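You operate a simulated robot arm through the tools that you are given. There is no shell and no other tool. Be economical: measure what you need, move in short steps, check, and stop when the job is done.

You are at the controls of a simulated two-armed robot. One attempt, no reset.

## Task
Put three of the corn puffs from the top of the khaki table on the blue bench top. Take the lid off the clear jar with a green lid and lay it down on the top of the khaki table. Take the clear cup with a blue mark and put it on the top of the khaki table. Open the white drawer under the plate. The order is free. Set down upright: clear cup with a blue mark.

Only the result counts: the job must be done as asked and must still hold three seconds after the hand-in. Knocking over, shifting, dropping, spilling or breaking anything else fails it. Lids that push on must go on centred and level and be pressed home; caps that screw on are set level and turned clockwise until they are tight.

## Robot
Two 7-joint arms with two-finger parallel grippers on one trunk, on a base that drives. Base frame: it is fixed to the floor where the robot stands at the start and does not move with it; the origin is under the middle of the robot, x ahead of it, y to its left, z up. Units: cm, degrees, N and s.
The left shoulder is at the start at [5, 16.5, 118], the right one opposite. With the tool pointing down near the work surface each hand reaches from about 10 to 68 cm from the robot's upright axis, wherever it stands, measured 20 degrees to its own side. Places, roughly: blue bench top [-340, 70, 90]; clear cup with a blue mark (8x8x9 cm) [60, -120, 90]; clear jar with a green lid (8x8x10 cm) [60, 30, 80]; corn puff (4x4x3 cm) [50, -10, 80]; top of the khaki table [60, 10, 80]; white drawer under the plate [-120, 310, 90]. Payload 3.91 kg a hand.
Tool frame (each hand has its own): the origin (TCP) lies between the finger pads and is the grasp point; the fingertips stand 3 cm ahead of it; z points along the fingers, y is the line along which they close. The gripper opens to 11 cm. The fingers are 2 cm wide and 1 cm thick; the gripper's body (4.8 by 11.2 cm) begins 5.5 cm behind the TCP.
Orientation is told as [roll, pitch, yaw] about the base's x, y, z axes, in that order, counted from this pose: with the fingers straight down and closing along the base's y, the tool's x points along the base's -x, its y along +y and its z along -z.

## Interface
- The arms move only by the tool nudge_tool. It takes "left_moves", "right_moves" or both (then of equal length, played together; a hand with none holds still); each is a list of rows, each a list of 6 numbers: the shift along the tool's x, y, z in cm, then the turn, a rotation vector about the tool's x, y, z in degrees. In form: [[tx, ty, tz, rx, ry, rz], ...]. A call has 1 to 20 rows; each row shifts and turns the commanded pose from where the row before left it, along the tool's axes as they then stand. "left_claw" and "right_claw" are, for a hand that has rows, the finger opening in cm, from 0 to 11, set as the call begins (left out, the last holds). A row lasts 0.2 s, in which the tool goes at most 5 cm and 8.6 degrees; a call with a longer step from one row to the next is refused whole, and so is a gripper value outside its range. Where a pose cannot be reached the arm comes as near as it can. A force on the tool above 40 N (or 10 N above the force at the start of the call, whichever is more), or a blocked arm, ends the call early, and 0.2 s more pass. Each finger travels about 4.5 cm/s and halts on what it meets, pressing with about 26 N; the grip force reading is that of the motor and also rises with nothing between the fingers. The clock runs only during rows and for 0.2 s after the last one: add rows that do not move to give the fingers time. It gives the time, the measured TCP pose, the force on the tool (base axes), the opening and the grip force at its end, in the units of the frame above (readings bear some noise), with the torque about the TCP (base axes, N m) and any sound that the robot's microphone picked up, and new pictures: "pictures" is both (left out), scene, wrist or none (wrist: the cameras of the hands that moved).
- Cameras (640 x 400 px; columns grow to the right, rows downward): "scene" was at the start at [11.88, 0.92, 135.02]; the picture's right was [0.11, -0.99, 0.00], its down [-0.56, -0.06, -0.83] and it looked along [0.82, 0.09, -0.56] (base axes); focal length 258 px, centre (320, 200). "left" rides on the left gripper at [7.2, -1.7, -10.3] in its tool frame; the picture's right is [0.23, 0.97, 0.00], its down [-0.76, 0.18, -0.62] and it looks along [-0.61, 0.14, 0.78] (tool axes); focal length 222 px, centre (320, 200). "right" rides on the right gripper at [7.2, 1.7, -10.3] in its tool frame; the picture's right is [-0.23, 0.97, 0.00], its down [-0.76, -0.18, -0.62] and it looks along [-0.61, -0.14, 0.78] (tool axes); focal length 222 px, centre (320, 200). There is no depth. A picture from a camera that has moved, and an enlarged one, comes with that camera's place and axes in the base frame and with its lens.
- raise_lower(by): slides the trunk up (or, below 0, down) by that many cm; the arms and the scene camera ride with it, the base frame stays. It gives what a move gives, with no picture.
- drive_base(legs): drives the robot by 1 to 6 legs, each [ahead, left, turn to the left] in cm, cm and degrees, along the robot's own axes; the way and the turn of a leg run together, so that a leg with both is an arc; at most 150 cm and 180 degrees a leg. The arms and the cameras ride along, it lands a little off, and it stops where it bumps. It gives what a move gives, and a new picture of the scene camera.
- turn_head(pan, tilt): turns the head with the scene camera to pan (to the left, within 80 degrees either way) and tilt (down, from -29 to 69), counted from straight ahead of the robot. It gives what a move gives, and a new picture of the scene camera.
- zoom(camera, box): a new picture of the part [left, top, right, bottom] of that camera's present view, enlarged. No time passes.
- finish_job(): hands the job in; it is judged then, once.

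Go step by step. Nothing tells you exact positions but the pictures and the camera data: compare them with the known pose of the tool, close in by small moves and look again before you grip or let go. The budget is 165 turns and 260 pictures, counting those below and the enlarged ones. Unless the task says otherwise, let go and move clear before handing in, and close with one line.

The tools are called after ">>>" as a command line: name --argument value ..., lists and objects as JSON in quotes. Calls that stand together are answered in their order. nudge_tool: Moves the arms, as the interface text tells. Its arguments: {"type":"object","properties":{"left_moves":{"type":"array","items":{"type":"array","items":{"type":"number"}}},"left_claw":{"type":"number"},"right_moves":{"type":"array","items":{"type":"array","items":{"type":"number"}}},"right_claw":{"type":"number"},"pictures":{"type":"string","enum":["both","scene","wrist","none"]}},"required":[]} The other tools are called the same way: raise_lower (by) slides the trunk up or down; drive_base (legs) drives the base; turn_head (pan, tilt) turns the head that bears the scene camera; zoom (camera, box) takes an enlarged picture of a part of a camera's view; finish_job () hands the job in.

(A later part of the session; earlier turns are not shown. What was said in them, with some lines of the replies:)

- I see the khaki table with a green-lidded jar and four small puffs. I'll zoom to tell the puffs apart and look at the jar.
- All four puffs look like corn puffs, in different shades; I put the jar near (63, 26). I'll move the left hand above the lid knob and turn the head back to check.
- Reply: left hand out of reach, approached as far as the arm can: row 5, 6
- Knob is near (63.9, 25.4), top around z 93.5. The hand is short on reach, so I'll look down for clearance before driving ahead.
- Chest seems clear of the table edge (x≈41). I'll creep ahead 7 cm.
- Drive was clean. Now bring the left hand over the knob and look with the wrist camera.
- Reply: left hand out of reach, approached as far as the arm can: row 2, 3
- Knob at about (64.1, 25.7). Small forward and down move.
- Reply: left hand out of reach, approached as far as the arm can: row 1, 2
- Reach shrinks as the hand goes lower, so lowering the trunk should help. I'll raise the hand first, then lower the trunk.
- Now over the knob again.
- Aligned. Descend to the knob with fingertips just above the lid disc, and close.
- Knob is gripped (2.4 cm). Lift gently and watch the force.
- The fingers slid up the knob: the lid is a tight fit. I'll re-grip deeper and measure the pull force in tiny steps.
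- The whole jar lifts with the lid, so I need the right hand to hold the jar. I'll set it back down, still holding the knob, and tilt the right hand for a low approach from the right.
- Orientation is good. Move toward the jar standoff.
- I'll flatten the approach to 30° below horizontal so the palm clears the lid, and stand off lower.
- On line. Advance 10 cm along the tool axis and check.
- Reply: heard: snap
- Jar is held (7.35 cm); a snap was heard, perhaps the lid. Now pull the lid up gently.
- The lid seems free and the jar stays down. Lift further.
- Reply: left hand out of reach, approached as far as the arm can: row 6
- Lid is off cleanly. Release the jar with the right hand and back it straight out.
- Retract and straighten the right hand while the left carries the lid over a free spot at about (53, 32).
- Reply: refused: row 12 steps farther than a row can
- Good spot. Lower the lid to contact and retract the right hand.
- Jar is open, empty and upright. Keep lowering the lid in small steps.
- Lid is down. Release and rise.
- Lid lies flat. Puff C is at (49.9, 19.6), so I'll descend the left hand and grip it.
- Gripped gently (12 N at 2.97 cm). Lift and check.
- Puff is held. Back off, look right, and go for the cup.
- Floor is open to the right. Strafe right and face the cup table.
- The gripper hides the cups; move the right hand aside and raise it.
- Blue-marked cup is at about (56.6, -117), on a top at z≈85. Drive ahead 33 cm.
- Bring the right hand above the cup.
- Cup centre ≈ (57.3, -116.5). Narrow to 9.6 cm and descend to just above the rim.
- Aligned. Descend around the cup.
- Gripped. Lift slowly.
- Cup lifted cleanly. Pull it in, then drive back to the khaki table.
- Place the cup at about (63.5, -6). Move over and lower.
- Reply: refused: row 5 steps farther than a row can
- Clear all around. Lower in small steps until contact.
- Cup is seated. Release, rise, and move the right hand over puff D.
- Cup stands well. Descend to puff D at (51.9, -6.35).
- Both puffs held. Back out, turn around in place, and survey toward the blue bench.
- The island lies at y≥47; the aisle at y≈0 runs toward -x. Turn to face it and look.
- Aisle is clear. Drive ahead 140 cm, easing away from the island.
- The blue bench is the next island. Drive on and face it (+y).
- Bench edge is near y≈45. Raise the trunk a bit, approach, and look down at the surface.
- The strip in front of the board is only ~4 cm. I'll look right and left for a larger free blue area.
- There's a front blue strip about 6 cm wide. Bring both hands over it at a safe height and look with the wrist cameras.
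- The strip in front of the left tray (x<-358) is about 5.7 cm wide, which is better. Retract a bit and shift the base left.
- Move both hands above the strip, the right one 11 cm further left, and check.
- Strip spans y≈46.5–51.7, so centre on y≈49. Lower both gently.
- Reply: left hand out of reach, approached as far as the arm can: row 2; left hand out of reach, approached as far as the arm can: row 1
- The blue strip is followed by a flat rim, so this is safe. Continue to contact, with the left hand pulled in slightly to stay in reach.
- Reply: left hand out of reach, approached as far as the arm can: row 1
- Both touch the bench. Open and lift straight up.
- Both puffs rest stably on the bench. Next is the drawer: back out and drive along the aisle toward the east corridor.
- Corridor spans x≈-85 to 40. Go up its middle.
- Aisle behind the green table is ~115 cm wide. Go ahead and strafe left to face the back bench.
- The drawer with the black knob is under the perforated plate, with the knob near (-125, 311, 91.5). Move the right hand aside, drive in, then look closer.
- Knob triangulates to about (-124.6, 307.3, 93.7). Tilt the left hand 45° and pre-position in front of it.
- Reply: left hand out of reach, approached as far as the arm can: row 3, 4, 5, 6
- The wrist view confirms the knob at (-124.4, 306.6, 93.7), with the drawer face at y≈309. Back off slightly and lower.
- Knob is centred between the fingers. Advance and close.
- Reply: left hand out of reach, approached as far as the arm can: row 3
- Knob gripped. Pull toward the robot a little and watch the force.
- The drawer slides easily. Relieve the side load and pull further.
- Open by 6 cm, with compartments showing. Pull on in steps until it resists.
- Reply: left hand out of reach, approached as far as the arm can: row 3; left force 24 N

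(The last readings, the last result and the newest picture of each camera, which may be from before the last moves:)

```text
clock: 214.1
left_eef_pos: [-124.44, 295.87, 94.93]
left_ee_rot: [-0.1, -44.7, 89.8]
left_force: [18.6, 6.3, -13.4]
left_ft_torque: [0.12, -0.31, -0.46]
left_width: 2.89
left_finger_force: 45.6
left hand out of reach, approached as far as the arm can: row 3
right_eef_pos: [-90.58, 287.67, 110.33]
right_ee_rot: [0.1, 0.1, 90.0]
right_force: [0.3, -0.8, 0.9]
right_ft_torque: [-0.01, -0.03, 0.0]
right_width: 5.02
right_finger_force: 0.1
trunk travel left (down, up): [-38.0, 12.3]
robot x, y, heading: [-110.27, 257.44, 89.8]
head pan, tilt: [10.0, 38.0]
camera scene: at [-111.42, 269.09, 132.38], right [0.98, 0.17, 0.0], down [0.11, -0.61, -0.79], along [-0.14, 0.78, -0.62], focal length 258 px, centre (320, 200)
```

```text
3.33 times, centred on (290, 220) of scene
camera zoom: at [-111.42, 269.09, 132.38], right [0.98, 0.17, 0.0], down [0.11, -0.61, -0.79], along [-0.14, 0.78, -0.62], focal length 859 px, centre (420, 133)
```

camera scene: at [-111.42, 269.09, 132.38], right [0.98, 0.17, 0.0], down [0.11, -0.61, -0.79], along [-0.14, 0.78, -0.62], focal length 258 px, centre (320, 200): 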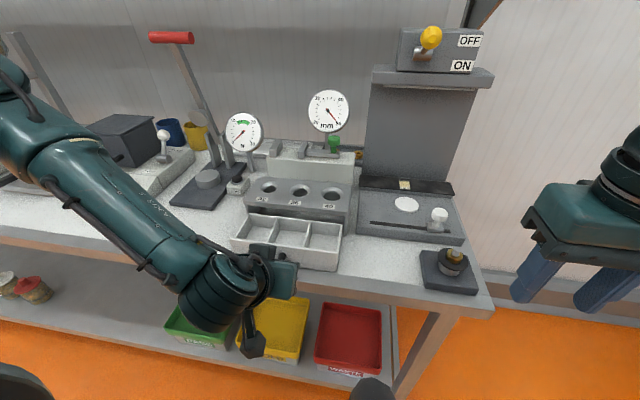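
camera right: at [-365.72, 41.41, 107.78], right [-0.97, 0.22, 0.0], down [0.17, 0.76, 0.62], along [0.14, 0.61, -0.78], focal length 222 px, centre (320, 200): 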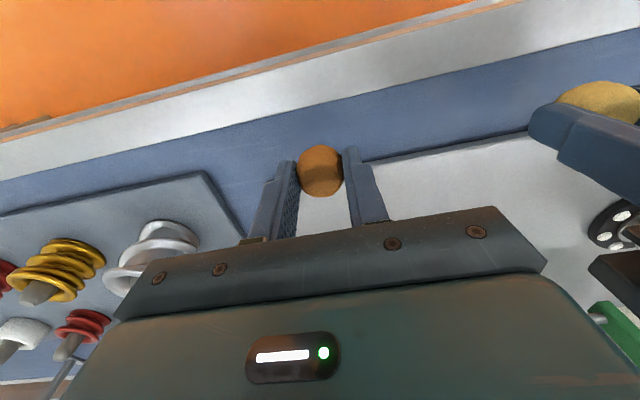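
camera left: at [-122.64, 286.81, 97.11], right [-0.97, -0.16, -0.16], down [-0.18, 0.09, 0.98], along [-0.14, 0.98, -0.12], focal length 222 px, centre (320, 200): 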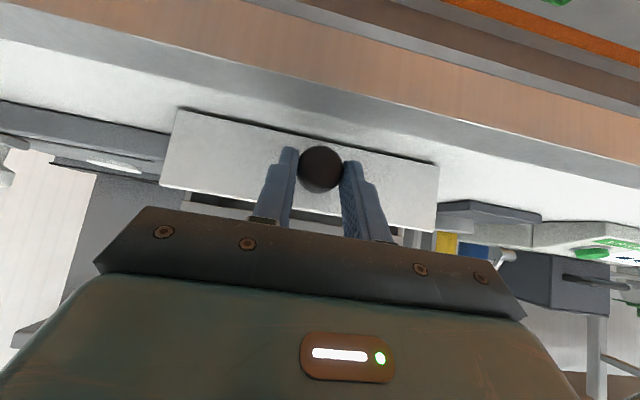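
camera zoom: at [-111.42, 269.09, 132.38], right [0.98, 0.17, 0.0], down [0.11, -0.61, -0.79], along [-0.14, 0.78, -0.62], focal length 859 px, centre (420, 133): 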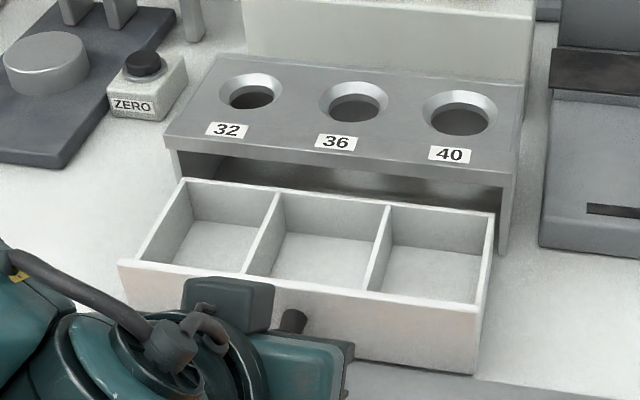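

The drawer is essentially fully open, with its back wall at the plate edge. Release and back away along the tool axis.

>>> nudge_tool --left_moves '[[-0.2, -0.1, 0.2, 0, 0, 0], [0, 0, 0, 0, 0, 0], [0, 0, 0, 0, 0, 0], [0, 0, 0, 0, 0, 0]]' --left_claw 6 --pictures "none"

>>> nudge_tool --left_moves '[[0, 0, -1.5, 0, 0, 0], [0, 0, -3, 0, 0, 0], [0, 0, -3, 0, 0, 0], [0, 0, 0, 0, 0, 0]]'

```text
clock: 215.1
left_eef_pos: [-124.67, 296.08, 95.03]
left_ee_rot: [0.0, -45.0, 90.0]
left_force: [-0.4, -0.8, -0.8]
left_ft_torque: [-0.01, -0.02, -0.01]
left_width: 5.99
left_finger_force: 0.1
right_eef_pos: [-90.75, 287.58, 110.49]
right_ee_rot: [0.0, 0.0, 90.0]
right_force: [0.9, 0.1, -0.5]
right_ft_torque: [-0.01, 0.01, -0.01]
right_width: 5.02
right_finger_force: 0.1
trunk travel left (down, up): [-38.0, 12.3]
robot x, y, heading: [-110.07, 257.95, 89.9]
head pan, tilt: [10.0, 38.0]
```

```text
clock: 216.1
left_eef_pos: [-122.31, 295.77, 99.33]
left_ee_rot: [0.1, -45.1, 89.9]
left_force: [-0.1, -0.1, 0.3]
left_ft_torque: [-0.02, -0.06, -0.03]
left_width: 5.96
left_finger_force: 0.1
left hand out of reach, approached as far as the arm can: row 1, 2, 3
right_eef_pos: [-90.72, 287.61, 110.51]
right_ee_rot: [0.0, -0.1, 89.9]
right_force: [-0.3, -0.2, -0.4]
right_ft_torque: [-0.01, 0.03, -0.06]
right_width: 5.03
right_finger_force: 0.1
trunk travel left (down, up): [-38.0, 12.3]
robot x, y, heading: [-110.51, 257.45, 90.0]
head pan, tilt: [10.0, 38.0]
camera scene: at [-111.62, 268.93, 132.41], right [0.98, 0.17, 0.0], down [0.11, -0.61, -0.79], along [-0.14, 0.78, -0.62], focal length 258 px, centre (320, 200)
camera left: at [-120.47, 283.26, 101.64], right [-0.97, -0.16, -0.16], down [-0.18, 0.1, 0.98], along [-0.14, 0.98, -0.12], focal length 222 px, centre (320, 200)
```

scene: 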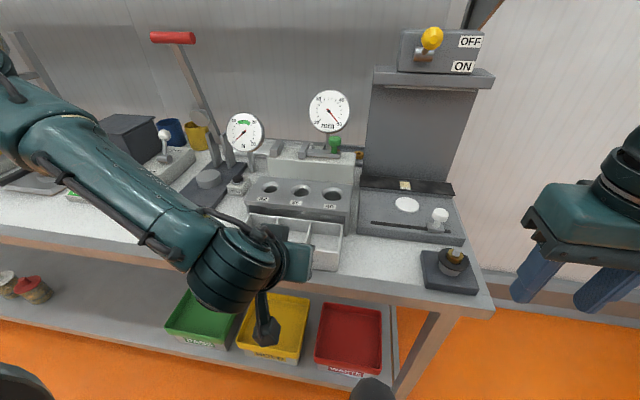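
left: 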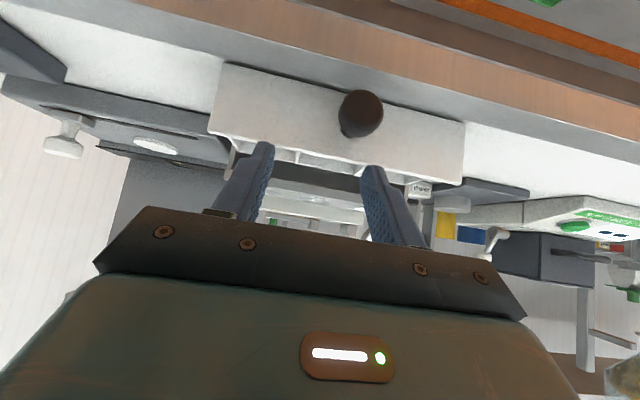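

Clear of the knob. Raise the trunk a bit, then back away with the base.

>>> raise_lower --by 6

>>> drive_base --legs '[[-28, 0, 0]]'

>>> zoom --camera "scene" --box '[200, 80, 440, 240]'

```text
clock: 217.1
left_eef_pos: [-122.25, 295.74, 105.47]
left_ee_rot: [0.0, -45.0, 90.1]
left_force: [-1.3, 0.1, -0.6]
left_ft_torque: [0.0, -0.02, 0.04]
left_width: 5.98
left_finger_force: 0.0
right_eef_pos: [-90.66, 287.46, 116.37]
right_ee_rot: [0.0, 0.0, 90.1]
right_force: [-1.3, 0.2, -1.0]
right_ft_torque: [-0.01, 0.01, -0.01]
right_width: 5.01
right_finger_force: 0.1
trunk travel left (down, up): [-44.0, 6.3]
robot x, y, heading: [-110.19, 257.31, 90.0]
head pan, tilt: [10.0, 38.0]
```

```text
clock: 219.0
left_eef_pos: [-122.17, 267.78, 105.44]
left_ee_rot: [0.0, -45.2, 90.1]
left_force: [-0.2, -0.1, 0.6]
left_ft_torque: [0.03, 0.0, -0.02]
left_width: 6.02
left_finger_force: 0.0
right_eef_pos: [-90.8, 259.68, 116.33]
right_ee_rot: [-0.1, -0.1, 90.1]
right_force: [-0.1, -0.6, 0.2]
right_ft_torque: [0.01, -0.01, -0.01]
right_width: 5.03
right_finger_force: 0.1
trunk travel left (down, up): [-44.0, 6.3]
robot x, y, heading: [-110.01, 229.39, 90.0]
head pan, tilt: [10.0, 38.0]
camera scene: at [-111.61, 240.97, 138.42], right [0.98, 0.17, 0.0], down [0.11, -0.61, -0.79], along [-0.14, 0.78, -0.62], focal length 258 px, centre (320, 200)
```

scene: 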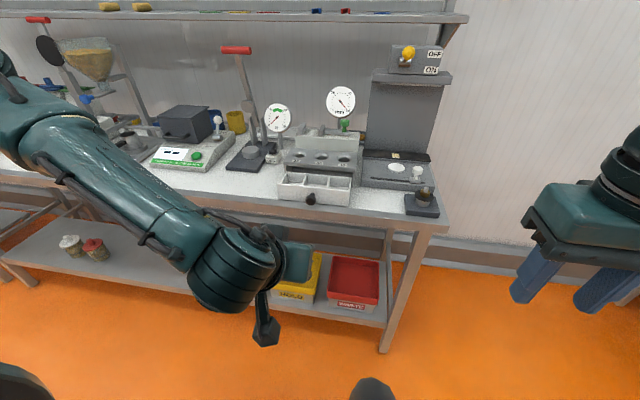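

```text
2.50 times, centred on (320, 160) of scene
camera zoom: at [-111.61, 240.97, 138.42], right [0.98, 0.17, 0.0], down [0.11, -0.61, -0.79], along [-0.14, 0.78, -0.62], focal length 644 px, centre (320, 300)
```

zoom: 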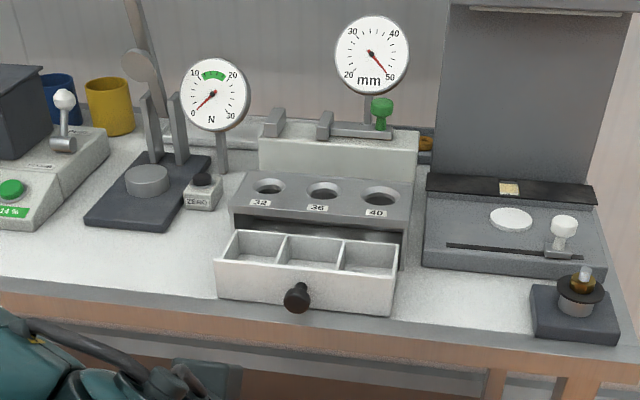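

The drawer is open and nothing else is disturbed. Straighten the left hand and return to the khaki table for the third puff.

>>> nudge_tool --left_moves '[[0, 0, 0, 0, 8, 0], [0, 0, 0, 0, 8, 0], [0, 0, 0, 0, 8, 0], [0, 0, 0, 0, 8, 0], [0, 0, 0, 0, 8, 0], [0, 0, 0, 0, 5, 0], [0, 2, -2, 0, 0, 0], [0, 2, -2, 0, 0, 0], [0, 0, 0, 0, 0, 0]]' --pictures "none"

>>> drive_base --legs '[[0, -80, 0], [-110, 0, 0], [-115, 0, 0], [0, 0, -90]]'

>>> turn_head --pan 0 --tilt 40

```text
clock: 221.0
left_eef_pos: [-126.2, 267.81, 109.32]
left_ee_rot: [0.0, 0.0, 90.0]
left_force: [-0.3, 0.1, -0.1]
left_ft_torque: [-0.02, -0.01, -0.02]
left_width: 6.01
left_finger_force: 0.0
right_eef_pos: [-90.8, 259.68, 116.46]
right_ee_rot: [-0.1, 0.0, 90.1]
right_force: [-0.5, 0.0, 0.0]
right_ft_torque: [0.0, 0.0, -0.01]
right_width: 5.01
right_finger_force: 0.0
trunk travel left (down, up): [-44.0, 6.3]
robot x, y, heading: [-110.72, 229.82, 90.2]
head pan, tilt: [10.0, 38.0]
```

```text
clock: 239.8
left_eef_pos: [6.84, 21.0, 109.39]
left_ee_rot: [0.0, -0.2, -0.3]
left_force: [1.3, -0.5, 0.4]
left_ft_torque: [-0.02, 0.0, 0.01]
left_width: 5.99
left_finger_force: 0.0
right_eef_pos: [-1.4, -14.36, 116.37]
right_ee_rot: [0.1, 0.1, -0.3]
right_force: [-0.5, 0.4, 0.4]
right_ft_torque: [-0.02, 0.0, -0.02]
right_width: 5.02
right_finger_force: 0.1
trunk travel left (down, up): [-44.0, 6.3]
robot x, y, heading: [-31.3, 5.13, -0.3]
head pan, tilt: [10.0, 38.0]
camera scene: at [-19.86, 6.73, 138.41], right [0.17, -0.99, 0.0], down [-0.61, -0.1, -0.79], along [0.78, 0.13, -0.62], focal length 258 px, centre (320, 200)
```

scene: 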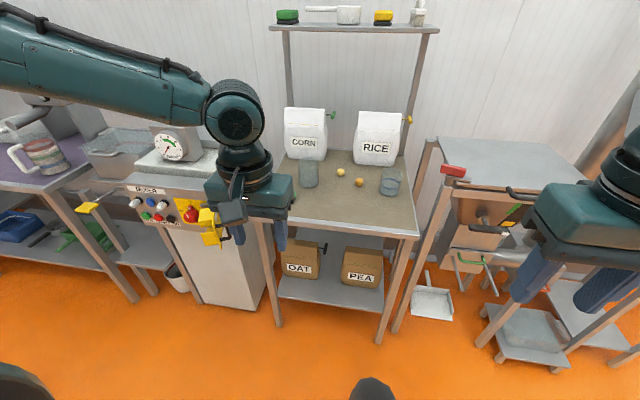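

```text
clock: 240.5
left_eef_pos: [6.86, 21.03, 109.28]
left_ee_rot: [0.0, -0.1, -0.3]
left_force: [0.5, 0.4, -0.5]
left_ft_torque: [0.02, 0.0, 0.01]
left_width: 6.01
left_finger_force: 0.0
right_eef_pos: [-1.55, -14.25, 116.38]
right_ee_rot: [0.1, -0.1, -0.3]
right_force: [0.4, 0.0, 0.2]
right_ft_torque: [0.03, 0.03, -0.02]
right_width: 5.02
right_finger_force: 0.0
trunk travel left (down, up): [-44.0, 6.3]
robot x, y, heading: [-31.39, 5.31, -0.2]
head pan, tilt: [0.0, 40.0]
camera scene: at [-19.87, 5.24, 138.11], right [-0.01, -1.0, 0.0], down [-0.64, 0.0, -0.77], along [0.77, 0.0, -0.64], focal length 258 px, centre (320, 200)
```

scene: 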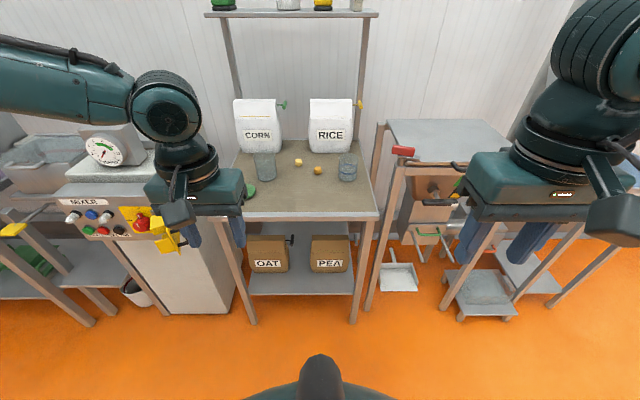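

Drive back in front of the table and lower the trunk.

>>> drive_base --legs '[[38.5, -1, 0.3]]'

>>> raise_lower --by -14

>>> nudge_tool --left_moves '[[-1, -4, -2, 0, 0, 0], [-2, -4, 0, 0, 0, 0], [-3, -4, 0, 0, 0, 0], [-4, -2.5, 0, 0, 0, 0], [-4, 0, 0, 0, 0, 0], [-3, 0, 0, 0, 0, 0], [0, 0, 0, 0, 0, 0]]'

```text
clock: 243.0
left_eef_pos: [45.6, 20.18, 109.45]
left_ee_rot: [0.1, 0.1, 0.2]
left_force: [0.1, 1.1, -0.7]
left_ft_torque: [0.02, 0.02, -0.02]
left_width: 6.01
left_finger_force: 0.1
right_eef_pos: [37.6, -15.07, 116.28]
right_ee_rot: [0.0, -0.1, 0.0]
right_force: [-0.7, 0.1, 0.5]
right_ft_torque: [-0.02, 0.01, -0.03]
right_width: 5.04
right_finger_force: 0.1
trunk travel left (down, up): [-44.0, 6.3]
robot x, y, heading: [7.15, 4.25, -0.0]
head pan, tilt: [0.0, 40.0]
camera scene: at [19.07, 4.25, 138.1], right [0.0, -1.0, 0.0], down [-0.64, 0.0, -0.77], along [0.77, 0.0, -0.64], focal length 258 px, centre (320, 200)
```

scene: 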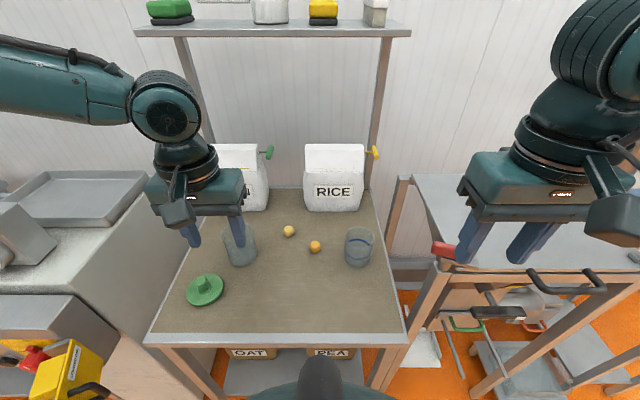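

```text
clock: 244.6
left_eef_pos: [45.65, 20.31, 95.44]
left_ee_rot: [0.0, -0.1, 0.1]
left_force: [0.2, 0.7, -0.1]
left_ft_torque: [-0.03, -0.01, -0.02]
left_width: 5.98
left_finger_force: 0.1
right_eef_pos: [37.55, -15.15, 102.55]
right_ee_rot: [0.0, -0.1, 0.1]
right_force: [-0.4, 0.2, -0.5]
right_ft_torque: [0.04, -0.01, -0.01]
right_width: 5.01
right_finger_force: 0.0
trunk travel left (down, up): [-30.0, 20.3]
robot x, y, heading: [7.99, 4.31, 0.0]
head pan, tilt: [0.0, 40.0]
```

```text
clock: 246.2
left_eef_pos: [55.72, 18.8, 98.02]
left_ee_rot: [-0.2, -0.1, 0.2]
left_force: [0.9, -0.5, -1.0]
left_ft_torque: [-0.05, 0.0, 0.0]
left_width: 5.98
left_finger_force: 0.0
left hand out of reach, approached as far as the arm can: row 2, 3, 4, 5, 6
right_eef_pos: [37.59, -15.11, 102.36]
right_ee_rot: [0.0, 0.0, 0.2]
right_force: [-0.4, 0.6, 0.0]
right_ft_torque: [0.0, -0.02, 0.02]
right_width: 5.02
right_finger_force: 0.1
trunk travel left (down, up): [-30.0, 20.3]
robot x, y, heading: [7.54, 4.24, 0.0]
head pan, tilt: [0.0, 40.0]
camera scene: at [19.01, 4.24, 124.11], right [0.0, -1.0, 0.0], down [-0.64, 0.0, -0.77], along [0.77, 0.0, -0.64], focal length 258 px, centre (320, 200)
camera left: at [48.53, 17.13, 108.36], right [-0.23, 0.97, 0.0], down [0.76, 0.18, 0.62], along [0.61, 0.14, -0.78], focal length 222 px, centre (320, 200)
```

scene: 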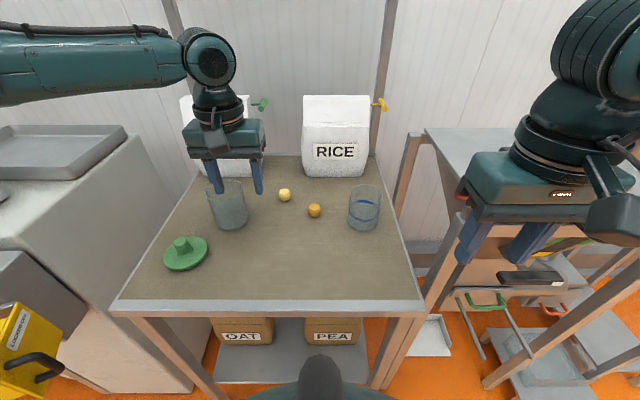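
left: 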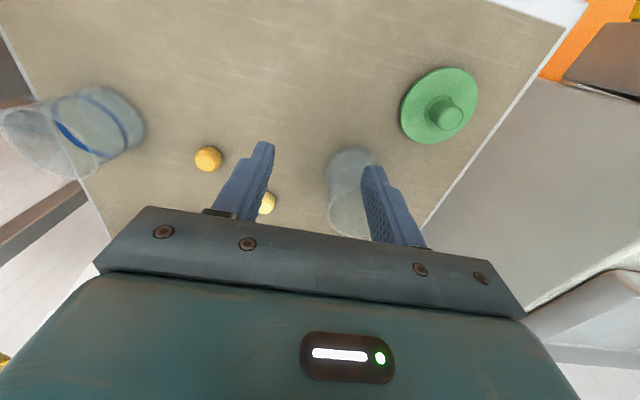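

The left arm was limited on the inward path; extend forward first, then inward to puff B at (65.5, 5.5).

>>> nudge_tool --left_moves '[[-3.5, -1, 0, 0, 0, 0], [-3.5, -2, 0, 0, 0, 0], [-2.5, -3, 0, 0, 0, 0], [0, -4, 0, 0, 0, 0], [0, -3.3, 0, 0, 0, 0], [0, 0, 0, 0, 0, 0]]' --pictures "wrist"

```text
clock: 247.6
left_eef_pos: [54.48, 17.99, 98.36]
left_ee_rot: [0.1, -0.1, 0.0]
left_force: [-0.4, -0.2, -1.1]
left_ft_torque: [-0.01, -0.02, 0.02]
left_width: 6.02
left_finger_force: 0.1
left hand out of reach, approached as far as the arm can: row 1, 2, 3, 4, 5
right_eef_pos: [37.48, -15.24, 102.46]
right_ee_rot: [0.1, 0.0, 0.2]
right_force: [-0.6, -0.2, 0.6]
right_ft_torque: [0.0, 0.02, -0.01]
right_width: 5.04
right_finger_force: 0.1
trunk travel left (down, up): [-30.0, 20.3]
robot x, y, heading: [7.4, 4.25, -0.1]
head pan, tilt: [0.0, 40.0]
camera left: at [47.3, 16.22, 108.86], right [-0.23, 0.97, 0.0], down [0.76, 0.18, 0.62], along [0.61, 0.14, -0.78], focal length 222 px, centre (320, 200)
```

left: 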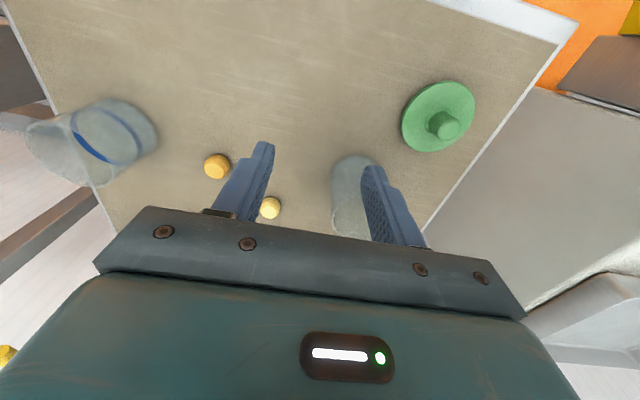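

The left arm is in an awkward configuration, so I'll park it and use the right hand for puff B.

>>> nudge_tool --left_moves '[[3, 1, -2, 0, 0, 0], [3, 1, -2, 0, 0, 0], [4, 1, -2, 0, 0, 0], [0, 0, 0, 0, 0, 0]]' --pictures "none"

>>> nudge_tool --right_moves '[[-4, 2, 0, 0, 0, 0], [-4, 2.5, 0, 0, 0, 0], [-4, 2.5, 0, 0, 0, 0], [-4, 3, 0.5, 0, 0, 0], [-4, 3, 0.5, 0, 0, 0], [-4, 3, 1, 0, 0, 0], [-3.5, 3.5, 1, 0, 0, 0], [0, 1, 1, 0, 0, 0], [0, 0, 0, 0, 0, 0]]' --right_claw 6

```text
clock: 248.6
left_eef_pos: [44.53, 21.05, 104.42]
left_ee_rot: [0.1, 0.0, 0.1]
left_force: [0.3, -0.9, -0.2]
left_ft_torque: [0.02, -0.02, 0.0]
left_width: 5.95
left_finger_force: 0.1
right_eef_pos: [37.46, -15.18, 102.42]
right_ee_rot: [0.1, 0.1, 0.1]
right_force: [0.0, 0.2, -0.1]
right_ft_torque: [0.01, -0.01, 0.02]
right_width: 5.02
right_finger_force: 0.1
trunk travel left (down, up): [-30.0, 20.3]
robot x, y, heading: [7.47, 4.16, -0.2]
head pan, tilt: [0.0, 40.0]
```

```text
refused: row 4 steps farther than a row can; nothing moved
```

>>> nudge_tool --right_moves '[[-4, 2, 0, 0, 0, 0], [-4, 2.5, 0, 0, 0, 0], [-4, 2.5, 0, 0, 0, 0], [-4, 2.5, 0.5, 0, 0, 0], [-4, 2.5, 0.5, 0, 0, 0], [-4, 2.5, 1, 0, 0, 0], [-3.5, 3, 1, 0, 0, 0], [0, 3, 1, 0, 0, 0], [0, 0, 0, 0, 0, 0]]' --right_claw 6

```text
clock: 250.6
left_eef_pos: [44.4, 20.93, 104.4]
left_ee_rot: [0.0, -0.1, 0.1]
left_force: [0.5, 0.2, -0.3]
left_ft_torque: [-0.01, -0.03, 0.0]
left_width: 6.0
left_finger_force: 0.0
right_eef_pos: [64.89, 5.42, 98.41]
right_ee_rot: [-0.1, 0.0, 0.1]
right_force: [0.0, 0.4, -0.6]
right_ft_torque: [0.01, 0.03, -0.02]
right_width: 6.0
right_finger_force: 0.0
trunk travel left (down, up): [-30.0, 20.3]
robot x, y, heading: [7.26, 4.08, 0.0]
head pan, tilt: [0.0, 40.0]
camera scene: at [19.01, 4.24, 124.11], right [0.0, -1.0, 0.0], down [-0.64, 0.0, -0.77], along [0.77, 0.0, -0.64], focal length 258 px, centre (320, 200)
camera right: at [57.78, 7.1, 108.79], right [0.22, 0.97, 0.0], down [0.76, -0.18, 0.62], along [0.61, -0.14, -0.78], focal length 222 px, centre (320, 200)
```

scene: 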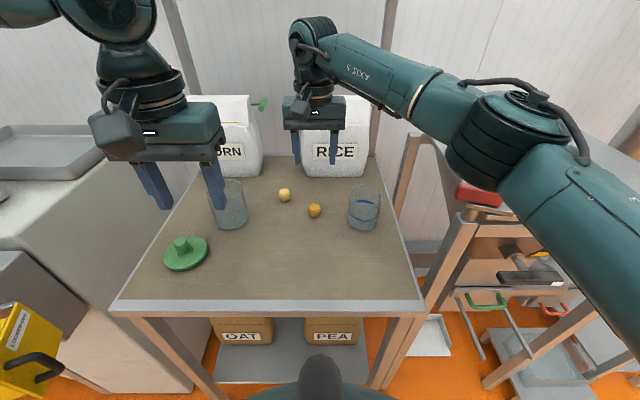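
right: 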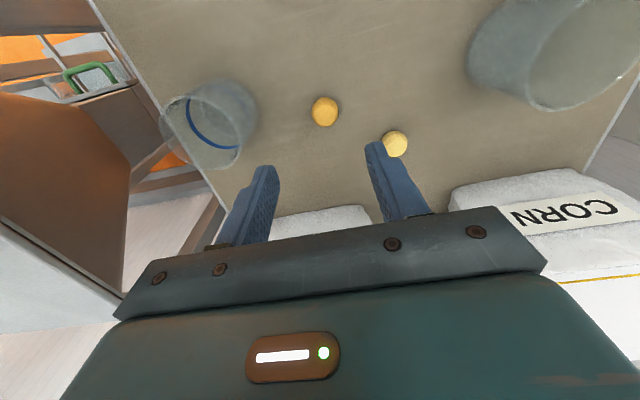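

Puff B is at (66.2, 5.8). Descend.

>>> nudge_tool --right_moves '[[-0.7, 0.2, 3, 0, 0, 0], [-0.6, 0.2, 4, 0, 0, 0], [0, 0, 4, 0, 0, 0], [0, 0, 2, 0, 0, 0], [0, 0, 0, 0, 0, 0]]' --pictures "wrist"

```text
clock: 251.8
left_eef_pos: [44.46, 20.97, 104.41]
left_ee_rot: [0.0, -0.1, 0.2]
left_force: [0.4, 0.6, 0.0]
left_ft_torque: [0.03, 0.0, -0.02]
left_width: 6.0
left_finger_force: 0.1
right_eef_pos: [66.19, 5.8, 85.35]
right_ee_rot: [0.0, 0.1, 0.0]
right_force: [0.4, 0.1, 0.1]
right_ft_torque: [-0.01, 0.01, 0.0]
right_width: 6.0
right_finger_force: 0.1
trunk travel left (down, up): [-30.0, 20.3]
robot x, y, heading: [7.55, 4.59, 0.0]
head pan, tilt: [0.0, 40.0]
camera right: at [59.08, 7.47, 95.73], right [0.23, 0.97, 0.0], down [0.76, -0.18, 0.62], along [0.61, -0.14, -0.78], focal length 222 px, centre (320, 200)
```

right: 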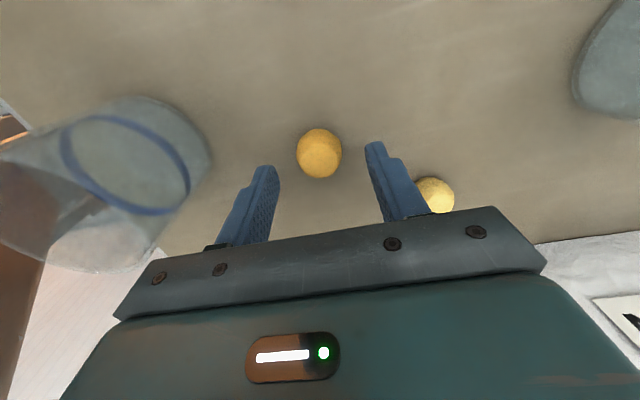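

>>> nudge_tool --right_moves '[[-0.15, 0, 1, 0, 0, 0], [0, 0, 0.8, 0, 0, 0], [0, 0, 0, 0, 0, 0]]' --pictures "none"

>>> nudge_tool --right_moves '[[0, 0, 0, 0, 0, 0], [0, 0, 0, 0, 0, 0], [0, 0, 0, 0, 0, 0], [0, 0, 0, 0, 0, 0], [0, 0, 0, 0, 0, 0]]' --right_claw 2.82 --pictures "wrist"

```text
clock: 252.6
left_eef_pos: [44.39, 21.06, 104.51]
left_ee_rot: [0.0, -0.1, 0.0]
left_force: [0.1, 0.0, -0.7]
left_ft_torque: [-0.04, 0.02, 0.0]
left_width: 5.99
left_finger_force: 0.1
right_eef_pos: [66.57, 5.79, 83.5]
right_ee_rot: [0.0, 0.1, 0.1]
right_force: [-0.2, 0.3, -0.1]
right_ft_torque: [0.02, 0.02, 0.02]
right_width: 6.0
right_finger_force: 0.0
trunk travel left (down, up): [-30.0, 20.3]
robot x, y, heading: [7.5, 4.28, 0.3]
head pan, tilt: [0.0, 40.0]
```

```text
clock: 253.8
left_eef_pos: [44.29, 20.92, 104.39]
left_ee_rot: [0.0, -0.1, 0.2]
left_force: [0.5, 0.4, -0.2]
left_ft_torque: [-0.01, 0.03, 0.0]
left_width: 6.02
left_finger_force: 0.1
right_eef_pos: [66.47, 5.68, 83.65]
right_ee_rot: [0.1, -0.1, 0.1]
right_force: [-0.2, -0.8, -0.2]
right_ft_torque: [0.01, 0.05, 0.01]
right_width: 2.98
right_finger_force: 12.2
trunk travel left (down, up): [-30.0, 20.3]
robot x, y, heading: [6.93, 3.95, 0.2]
head pan, tilt: [0.0, 40.0]
camera right: at [59.25, 7.48, 93.96], right [0.23, 0.97, 0.0], down [0.76, -0.18, 0.62], along [0.61, -0.14, -0.78], focal length 222 px, centre (320, 200)
```

right: 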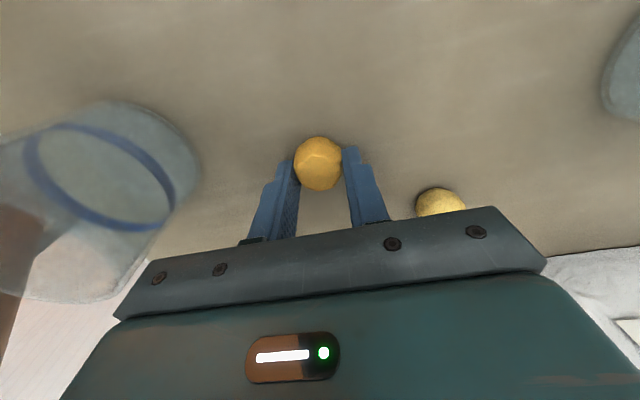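

Gripped at 12 N. Lift straight up, then retract away from the cup and jar.

>>> nudge_tool --right_moves '[[0, 0, -2, 0, 0, 0], [0, 0, -4, 0, 0, 0], [0, 0, -4, 0, 0, 0], [0, 0, -4, 0, 0, 0], [0, 0, -4, 0, 0, 0], [4, -1.5, -1, 0, 0, 0], [4, -2, 0, 0, 0, 0], [4, -2, 0, 0, 0, 0], [4, -2, 0, 0, 0, 0], [4, -2, 0, 0, 0, 0], [4, -2, 0, 0, 0, 0], [0, 0, 0, 0, 0, 0]]'

```text
clock: 256.4
left_eef_pos: [44.4, 20.91, 104.46]
left_ee_rot: [0.1, -0.2, 0.1]
left_force: [-0.2, -0.2, 0.0]
left_ft_torque: [-0.02, 0.0, -0.02]
left_width: 6.03
left_finger_force: 0.1
right_eef_pos: [42.45, -5.63, 102.57]
right_ee_rot: [0.0, 0.1, 0.0]
right_force: [0.0, 0.2, -0.6]
right_ft_torque: [-0.04, -0.03, -0.04]
right_width: 2.96
right_finger_force: 11.9
trunk travel left (down, up): [-30.0, 20.3]
robot x, y, heading: [7.24, 4.44, 0.2]
head pan, tilt: [0.0, 40.0]
camera scene: at [19.02, 4.26, 124.11], right [0.0, -1.0, 0.0], down [-0.64, 0.0, -0.77], along [0.77, 0.0, -0.64], focal length 258 px, centre (320, 200)
camera right: at [35.18, -3.91, 112.94], right [0.23, 0.97, 0.0], down [0.76, -0.18, 0.62], along [0.61, -0.14, -0.78], focal length 222 px, centre (320, 200)
```

scene: 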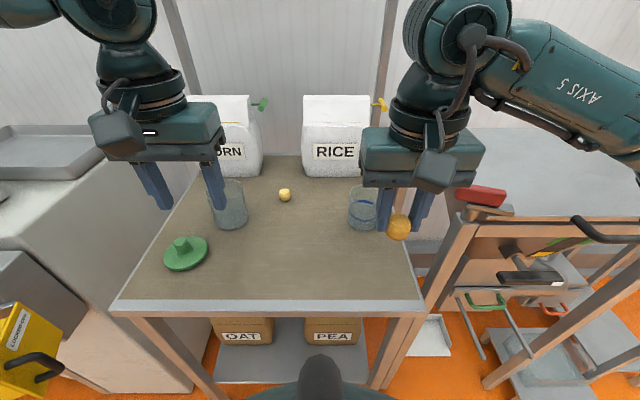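
right: 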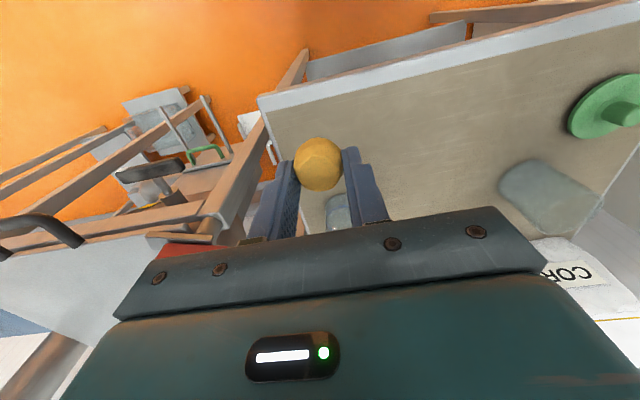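

Third puff held. Drive back to the blue bench.

>>> drive_base --legs '[[-60, 0, 0], [0, -28, 0], [0, 0, 179.8], [150, 0, 0], [150, 0, 0], [0, 0, -90]]'

>>> raise_lower --by 8

>>> turn_head --pan 0 --tilt 35

```text
clock: 286.5
left_eef_pos: [-366.42, 17.63, 104.43]
left_ee_rot: [0.0, -0.1, 88.5]
left_force: [-0.7, -0.5, 0.0]
left_ft_torque: [-0.03, -0.02, 0.01]
left_width: 6.01
left_finger_force: 0.0
right_eef_pos: [-339.96, 14.88, 102.67]
right_ee_rot: [0.0, 0.1, 88.5]
right_force: [0.2, -0.6, -0.4]
right_ft_torque: [0.01, 0.02, 0.02]
right_width: 2.92
right_finger_force: 12.0
trunk travel left (down, up): [-30.0, 20.3]
robot x, y, heading: [-350.81, -20.03, 88.7]
head pan, tilt: [0.0, 40.0]
camera scene: at [-350.32, -8.4, 124.11], right [1.0, -0.03, 0.0], down [-0.02, -0.64, -0.77], along [0.02, 0.77, -0.64], focal length 258 px, centre (320, 200)
```

scene: 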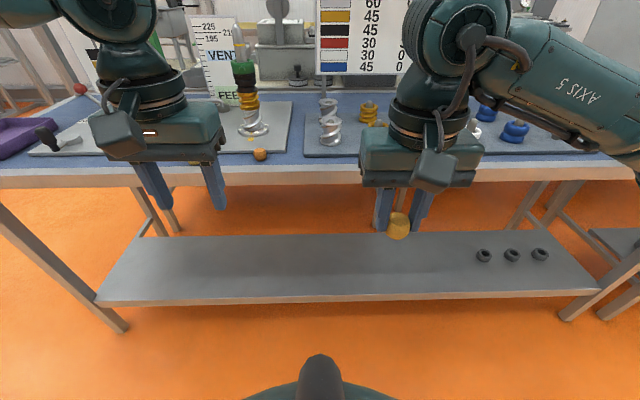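

```text
clock: 287.7
left_eef_pos: [-366.35, 17.61, 112.37]
left_ee_rot: [0.0, -0.1, 88.6]
left_force: [-0.1, 0.1, -0.5]
left_ft_torque: [0.03, 0.02, 0.05]
left_width: 5.98
left_finger_force: 0.2
right_eef_pos: [-340.03, 14.91, 110.57]
right_ee_rot: [-0.1, 0.1, 88.6]
right_force: [0.2, 0.2, 0.2]
right_ft_torque: [0.0, -0.01, -0.02]
right_width: 2.96
right_finger_force: 12.4
trunk travel left (down, up): [-38.0, 12.3]
robot x, y, heading: [-350.81, -19.86, 88.5]
head pan, tilt: [0.0, 40.0]
```

```text
clock: 288.3
left_eef_pos: [-366.34, 17.64, 112.36]
left_ee_rot: [-0.1, -0.2, 88.5]
left_force: [0.5, -0.3, 0.0]
left_ft_torque: [0.02, 0.02, 0.0]
left_width: 5.98
left_finger_force: 0.0
right_eef_pos: [-340.01, 14.88, 110.52]
right_ee_rot: [0.1, 0.1, 88.5]
right_force: [-0.2, 0.2, -0.4]
right_ft_torque: [0.02, 0.01, 0.0]
right_width: 2.96
right_finger_force: 11.4
trunk travel left (down, up): [-38.0, 12.3]
robot x, y, heading: [-351.26, -19.8, 88.5]
head pan, tilt: [0.0, 35.0]
camera scene: at [-350.32, -8.1, 132.86], right [1.0, -0.03, 0.0], down [-0.02, -0.57, -0.82], along [0.02, 0.82, -0.57], focal length 258 px, centre (320, 200)
```

scene: 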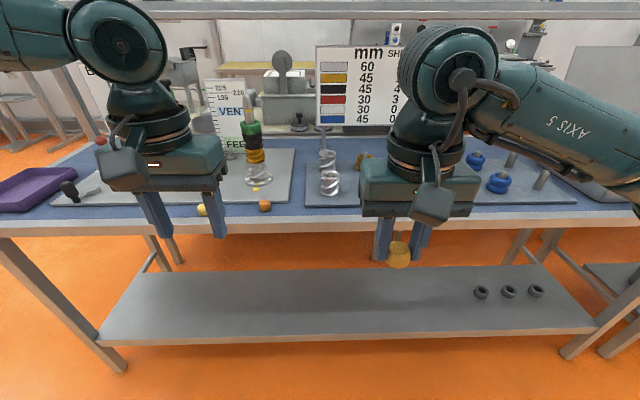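

Both earlier puffs are still in place. Shift left and ahead, and move the empty left hand aside.

>>> nudge_tool --left_moves '[[1, 3, -1, 0, 0, 0], [1, 3, -1, 0, 0, 0], [1, 3, -1, 0, 0, 0], [0, 0, 0, 0, 0, 0]]' --pictures "none"

>>> drive_base --legs '[[17.5, 17, 1.4]]'

>>> turn_head --pan 0 --tilt 42

```text
clock: 289.3
left_eef_pos: [-375.55, 14.93, 115.49]
left_ee_rot: [0.2, 0.0, 88.5]
left_force: [-0.8, 0.2, -0.2]
left_ft_torque: [-0.01, -0.02, 0.04]
left_width: 5.99
left_finger_force: 0.1
right_eef_pos: [-339.96, 14.87, 110.57]
right_ee_rot: [0.0, 0.0, 88.5]
right_force: [-0.4, -0.3, -0.7]
right_ft_torque: [-0.02, 0.03, 0.03]
right_width: 2.95
right_finger_force: 11.6
trunk travel left (down, up): [-38.0, 12.3]
robot x, y, heading: [-350.7, -19.94, 88.5]
head pan, tilt: [0.0, 35.0]
```

```text
clock: 291.1
left_eef_pos: [-392.94, 32.0, 115.45]
left_ee_rot: [0.0, -0.1, 89.9]
left_force: [0.0, 0.1, -0.4]
left_ft_torque: [-0.05, -0.01, 0.01]
left_width: 6.06
left_finger_force: 0.1
right_eef_pos: [-357.33, 32.85, 110.5]
right_ee_rot: [0.0, 0.1, 89.9]
right_force: [0.1, -0.1, -0.3]
right_ft_torque: [-0.02, 0.01, 0.01]
right_width: 2.96
right_finger_force: 12.3
trunk travel left (down, up): [-38.0, 12.3]
robot x, y, heading: [-367.05, -2.17, 89.9]
head pan, tilt: [0.0, 35.0]
camera scene: at [-367.21, 9.63, 132.86], right [1.0, 0.0, 0.0], down [0.0, -0.57, -0.82], along [0.0, 0.82, -0.57], focal length 258 px, centre (320, 200)
```

scene: 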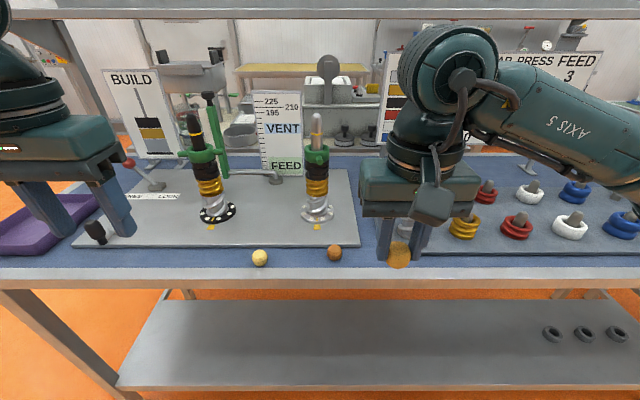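

```text
clock: 291.8
left_eef_pos: [-392.97, 32.08, 115.5]
left_ee_rot: [0.1, -0.1, 89.9]
left_force: [0.3, 0.3, 0.1]
left_ft_torque: [-0.02, 0.0, -0.03]
left_width: 6.0
left_finger_force: 0.1
right_eef_pos: [-357.47, 32.82, 110.54]
right_ee_rot: [0.0, 0.0, 89.9]
right_force: [0.8, 0.3, -0.4]
right_ft_torque: [0.0, -0.03, -0.02]
right_width: 2.95
right_finger_force: 11.6
trunk travel left (down, up): [-38.0, 12.3]
robot x, y, heading: [-367.11, -2.49, 89.8]
head pan, tilt: [0.0, 42.0]
camera scene: at [-367.15, 9.13, 131.82], right [1.0, 0.0, 0.0], down [0.0, -0.67, -0.74], along [0.0, 0.74, -0.67], focal length 258 px, centre (320, 200)
```

scene: 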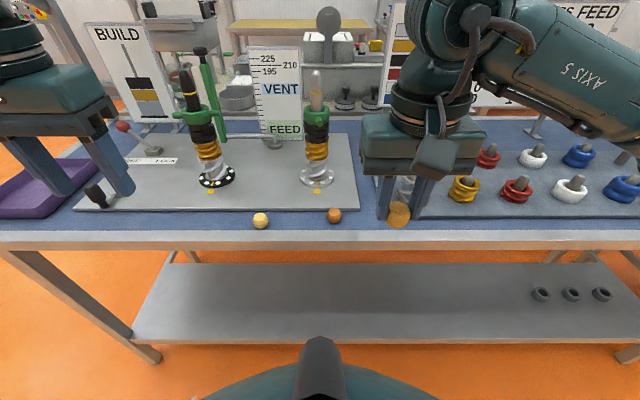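

Place the third puff midway at x≈-372. Move over at height, then lower to look.

>>> nudge_tool --right_moves '[[-3.2, 3, 0, 0, 0, 0], [-3.2, 3, 0, 0, 0, 0], [-3.2, 3, 0, 0, 0, 0], [-3.2, 3, 1, 0, 0, 0], [-3.3, 2.7, 1.5, 0, 0, 0], [0, 0, 4, 0, 0, 0], [0, 0, 4, 0, 0, 0], [0, 0, 2.5, 0, 0, 0], [0, 0, 0, 0, 0, 0]]'

```text
clock: 293.8
left_eef_pos: [-393.01, 31.92, 115.53]
left_ee_rot: [0.0, -0.1, 90.0]
left_force: [-0.2, -0.5, -0.1]
left_ft_torque: [0.0, 0.01, 0.02]
left_width: 5.99
left_finger_force: 0.1
right_eef_pos: [-372.09, 48.87, 97.52]
right_ee_rot: [0.0, -0.1, 89.9]
right_force: [-0.9, 0.5, 0.3]
right_ft_torque: [0.01, 0.01, -0.01]
right_width: 2.93
right_finger_force: 11.8
trunk travel left (down, up): [-38.0, 12.3]
robot x, y, heading: [-367.37, -2.1, 90.0]
head pan, tilt: [0.0, 42.0]
camera scene: at [-367.17, 9.13, 131.82], right [1.0, 0.0, 0.0], down [0.0, -0.67, -0.74], along [0.0, 0.74, -0.67], focal length 258 px, centre (320, 200)
camera right: at [-373.69, 41.74, 107.93], right [-0.97, 0.23, 0.0], down [0.18, 0.76, 0.62], along [0.14, 0.61, -0.78], focal length 222 px, centre (320, 200)
```

scene: 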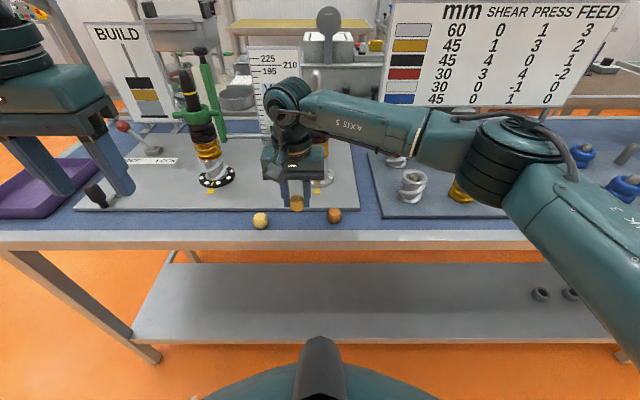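
right: 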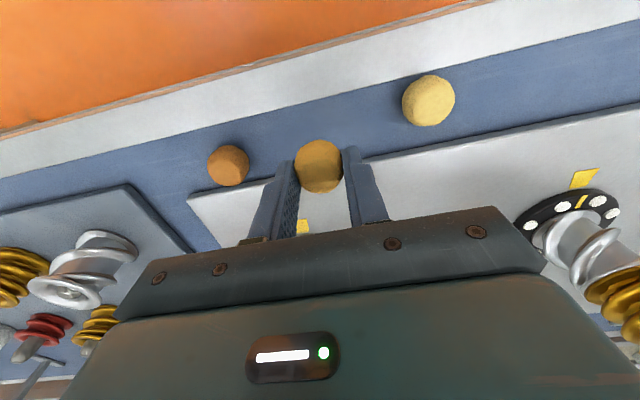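

Well spaced and aligned. Lower in small steps to contact.

>>> nudge_tool --right_moves '[[0, 0, 1, 0, 0, 0], [0, 0, 1, 0, 0, 0], [0, 0, 1, 0, 0, 0], [0, 0, 0.5, 0, 0, 0]]' --pictures "none"

>>> nudge_tool --right_moves '[[0, 0, 0.2, 0, 0, 0]]' --pictures "none"

>>> nudge_tool --right_moves '[[0, 0, 0.2, 0, 0, 0]]' --pictures "none"

```text
clock: 294.8
left_eef_pos: [-392.82, 31.95, 115.49]
left_ee_rot: [0.0, -0.2, 89.9]
left_force: [0.4, 0.5, -0.7]
left_ft_torque: [0.0, 0.01, -0.04]
left_width: 6.02
left_finger_force: 0.0
right_eef_pos: [-372.02, 48.9, 94.03]
right_ee_rot: [-0.2, 0.0, 89.9]
right_force: [1.0, -0.3, -0.5]
right_ft_torque: [0.0, -0.03, 0.0]
right_width: 2.94
right_finger_force: 12.4
trunk travel left (down, up): [-38.0, 12.3]
robot x, y, heading: [-367.36, -1.87, 89.8]
head pan, tilt: [0.0, 42.0]
```

```text
clock: 295.2
left_eef_pos: [-392.98, 31.97, 115.48]
left_ee_rot: [0.0, -0.1, 89.9]
left_force: [0.0, 0.3, 0.2]
left_ft_torque: [-0.01, 0.01, -0.02]
left_width: 5.98
left_finger_force: 0.2
right_eef_pos: [-371.99, 48.86, 93.89]
right_ee_rot: [0.1, 0.0, 89.9]
right_force: [0.3, -0.2, 0.1]
right_ft_torque: [0.0, -0.01, 0.03]
right_width: 2.95
right_finger_force: 12.0
trunk travel left (down, up): [-38.0, 12.3]
robot x, y, heading: [-367.13, -1.94, 90.0]
head pan, tilt: [0.0, 42.0]
```

```text
clock: 295.6
left_eef_pos: [-392.88, 31.99, 115.57]
left_ee_rot: [0.0, -0.1, 89.8]
left_force: [-0.3, 0.6, 0.6]
left_ft_torque: [0.02, -0.01, -0.05]
left_width: 6.01
left_finger_force: 0.1
right_eef_pos: [-371.99, 48.95, 93.66]
right_ee_rot: [0.0, -0.1, 89.8]
right_force: [-0.3, 0.4, -0.3]
right_ft_torque: [0.01, -0.01, 0.0]
right_width: 2.96
right_finger_force: 11.9
trunk travel left (down, up): [-38.0, 12.3]
robot x, y, heading: [-367.42, -1.54, 89.9]
head pan, tilt: [0.0, 42.0]
```

>>> nudge_tool --right_moves '[[0, 0, 0.2, 0, 0, 0]]' --pictures "none"

>>> nudge_tool --right_moves '[[0, 0, 0.15, 0, 0, 0]]' --pictures "none"

```text
clock: 296.0
left_eef_pos: [-393.04, 31.99, 115.48]
left_ee_rot: [0.0, -0.2, 89.9]
left_force: [0.3, -0.1, -0.5]
left_ft_torque: [0.01, 0.02, 0.01]
left_width: 5.98
left_finger_force: 0.0
right_eef_pos: [-371.99, 48.96, 93.52]
right_ee_rot: [0.0, -0.1, 90.0]
right_force: [-0.4, -0.2, 3.1]
right_ft_torque: [0.01, 0.02, 0.01]
right_width: 2.96
right_finger_force: 11.8
trunk travel left (down, up): [-38.0, 12.3]
robot x, y, heading: [-367.23, -2.15, 89.7]
head pan, tilt: [0.0, 42.0]
```

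```text
clock: 296.4
left_eef_pos: [-392.88, 31.91, 115.66]
left_ee_rot: [0.1, -0.1, 89.9]
left_force: [-0.1, 0.9, 0.6]
left_ft_torque: [-0.02, -0.01, -0.01]
left_width: 6.0
left_finger_force: 0.0
right_eef_pos: [-372.04, 48.96, 93.4]
right_ee_rot: [0.1, -0.2, 90.0]
right_force: [0.3, -0.7, 10.0]
right_ft_torque: [-0.03, -0.01, -0.01]
right_width: 2.98
right_finger_force: 12.1
trunk travel left (down, up): [-38.0, 12.3]
robot x, y, heading: [-367.71, -1.95, 90.1]
head pan, tilt: [0.0, 42.0]
```

Contact. Release and lift clear.

>>> nudge_tool --right_moves '[[0, 0, -0.12, 0, 0, 0], [0, 0, 0, 0, 0, 0], [0, 0, 0, 0, 0, 0], [0, 0, -1, 0, 0, 0], [0, 0, -3, 0, 0, 0], [0, 0, -4, 0, 0, 0], [0, 0, -4, 0, 0, 0], [3, -3, -2, 0, 0, 0], [3, -4, 0, 0, 0, 0], [4, -3, 0, 0, 0, 0], [0, 0, 0, 0, 0, 0]]' --right_claw 4.8 --pictures "none"

>>> zoom --camera "scene" --box '[180, 130, 400, 260]'

```text
clock: 298.8
left_eef_pos: [-393.04, 32.06, 115.48]
left_ee_rot: [0.0, -0.2, 89.9]
left_force: [-0.2, 1.1, -0.4]
left_ft_torque: [-0.01, -0.01, 0.02]
left_width: 5.98
left_finger_force: 0.0
right_eef_pos: [-361.99, 38.94, 107.47]
right_ee_rot: [0.0, 0.0, 89.9]
right_force: [-0.7, 0.4, 0.4]
right_ft_torque: [0.0, 0.01, -0.02]
right_width: 4.8
right_finger_force: 0.1
trunk travel left (down, up): [-38.0, 12.3]
robot x, y, heading: [-367.47, -2.34, 89.8]
head pan, tilt: [0.0, 42.0]
```

```text
2.91 times, centred on (290, 195) of scene
camera zoom: at [-367.2, 9.16, 131.81], right [1.0, 0.0, 0.0], down [0.0, -0.67, -0.74], along [0.0, 0.74, -0.67], focal length 750 px, centre (407, 214)
```

zoom: 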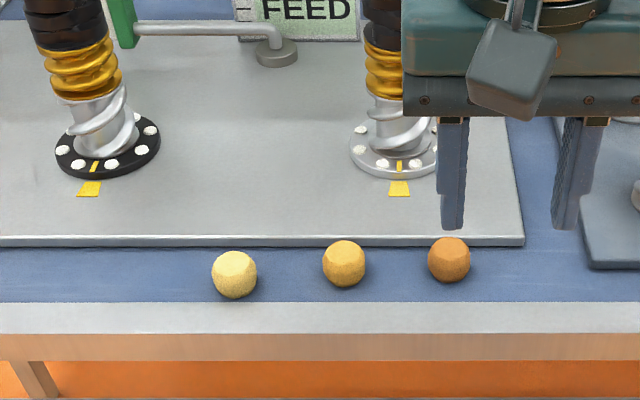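

Three puffs are on the blue bench top. Back the robot clear and hand in.

>>> drive_base --legs '[[-25, 0, 0]]'

>>> finish_job

```text
clock: 300.6
left_eef_pos: [-393.08, 6.93, 115.52]
left_ee_rot: [0.0, -0.1, 89.9]
left_force: [0.3, -0.5, 0.7]
left_ft_torque: [0.01, 0.01, -0.02]
left_width: 5.98
left_finger_force: 0.0
right_eef_pos: [-362.03, 13.86, 107.47]
right_ee_rot: [-0.1, 0.0, 89.9]
right_force: [-0.2, 0.4, -1.2]
right_ft_torque: [-0.02, 0.01, 0.02]
right_width: 4.78
right_finger_force: 0.1
trunk travel left (down, up): [-38.0, 12.3]
robot x, y, heading: [-366.89, -27.51, 89.8]
head pan, tilt: [0.0, 42.0]
camera scene: at [-367.21, -15.95, 131.82], right [1.0, 0.0, 0.0], down [0.0, -0.67, -0.74], along [0.0, 0.74, -0.67], focal length 258 px, centre (320, 200)
```

scene: 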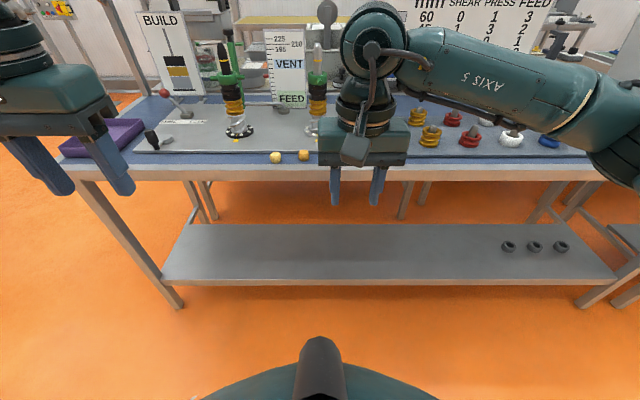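

```text
The job is handed in.
```

The job is handed in: three corn puffs are on the blue bench top, the jar lid and the upright blue-marked cup are on the khaki table, and the white drawer is open; the jar was lifted about a centimetre and set back in place while its lid was coming off.
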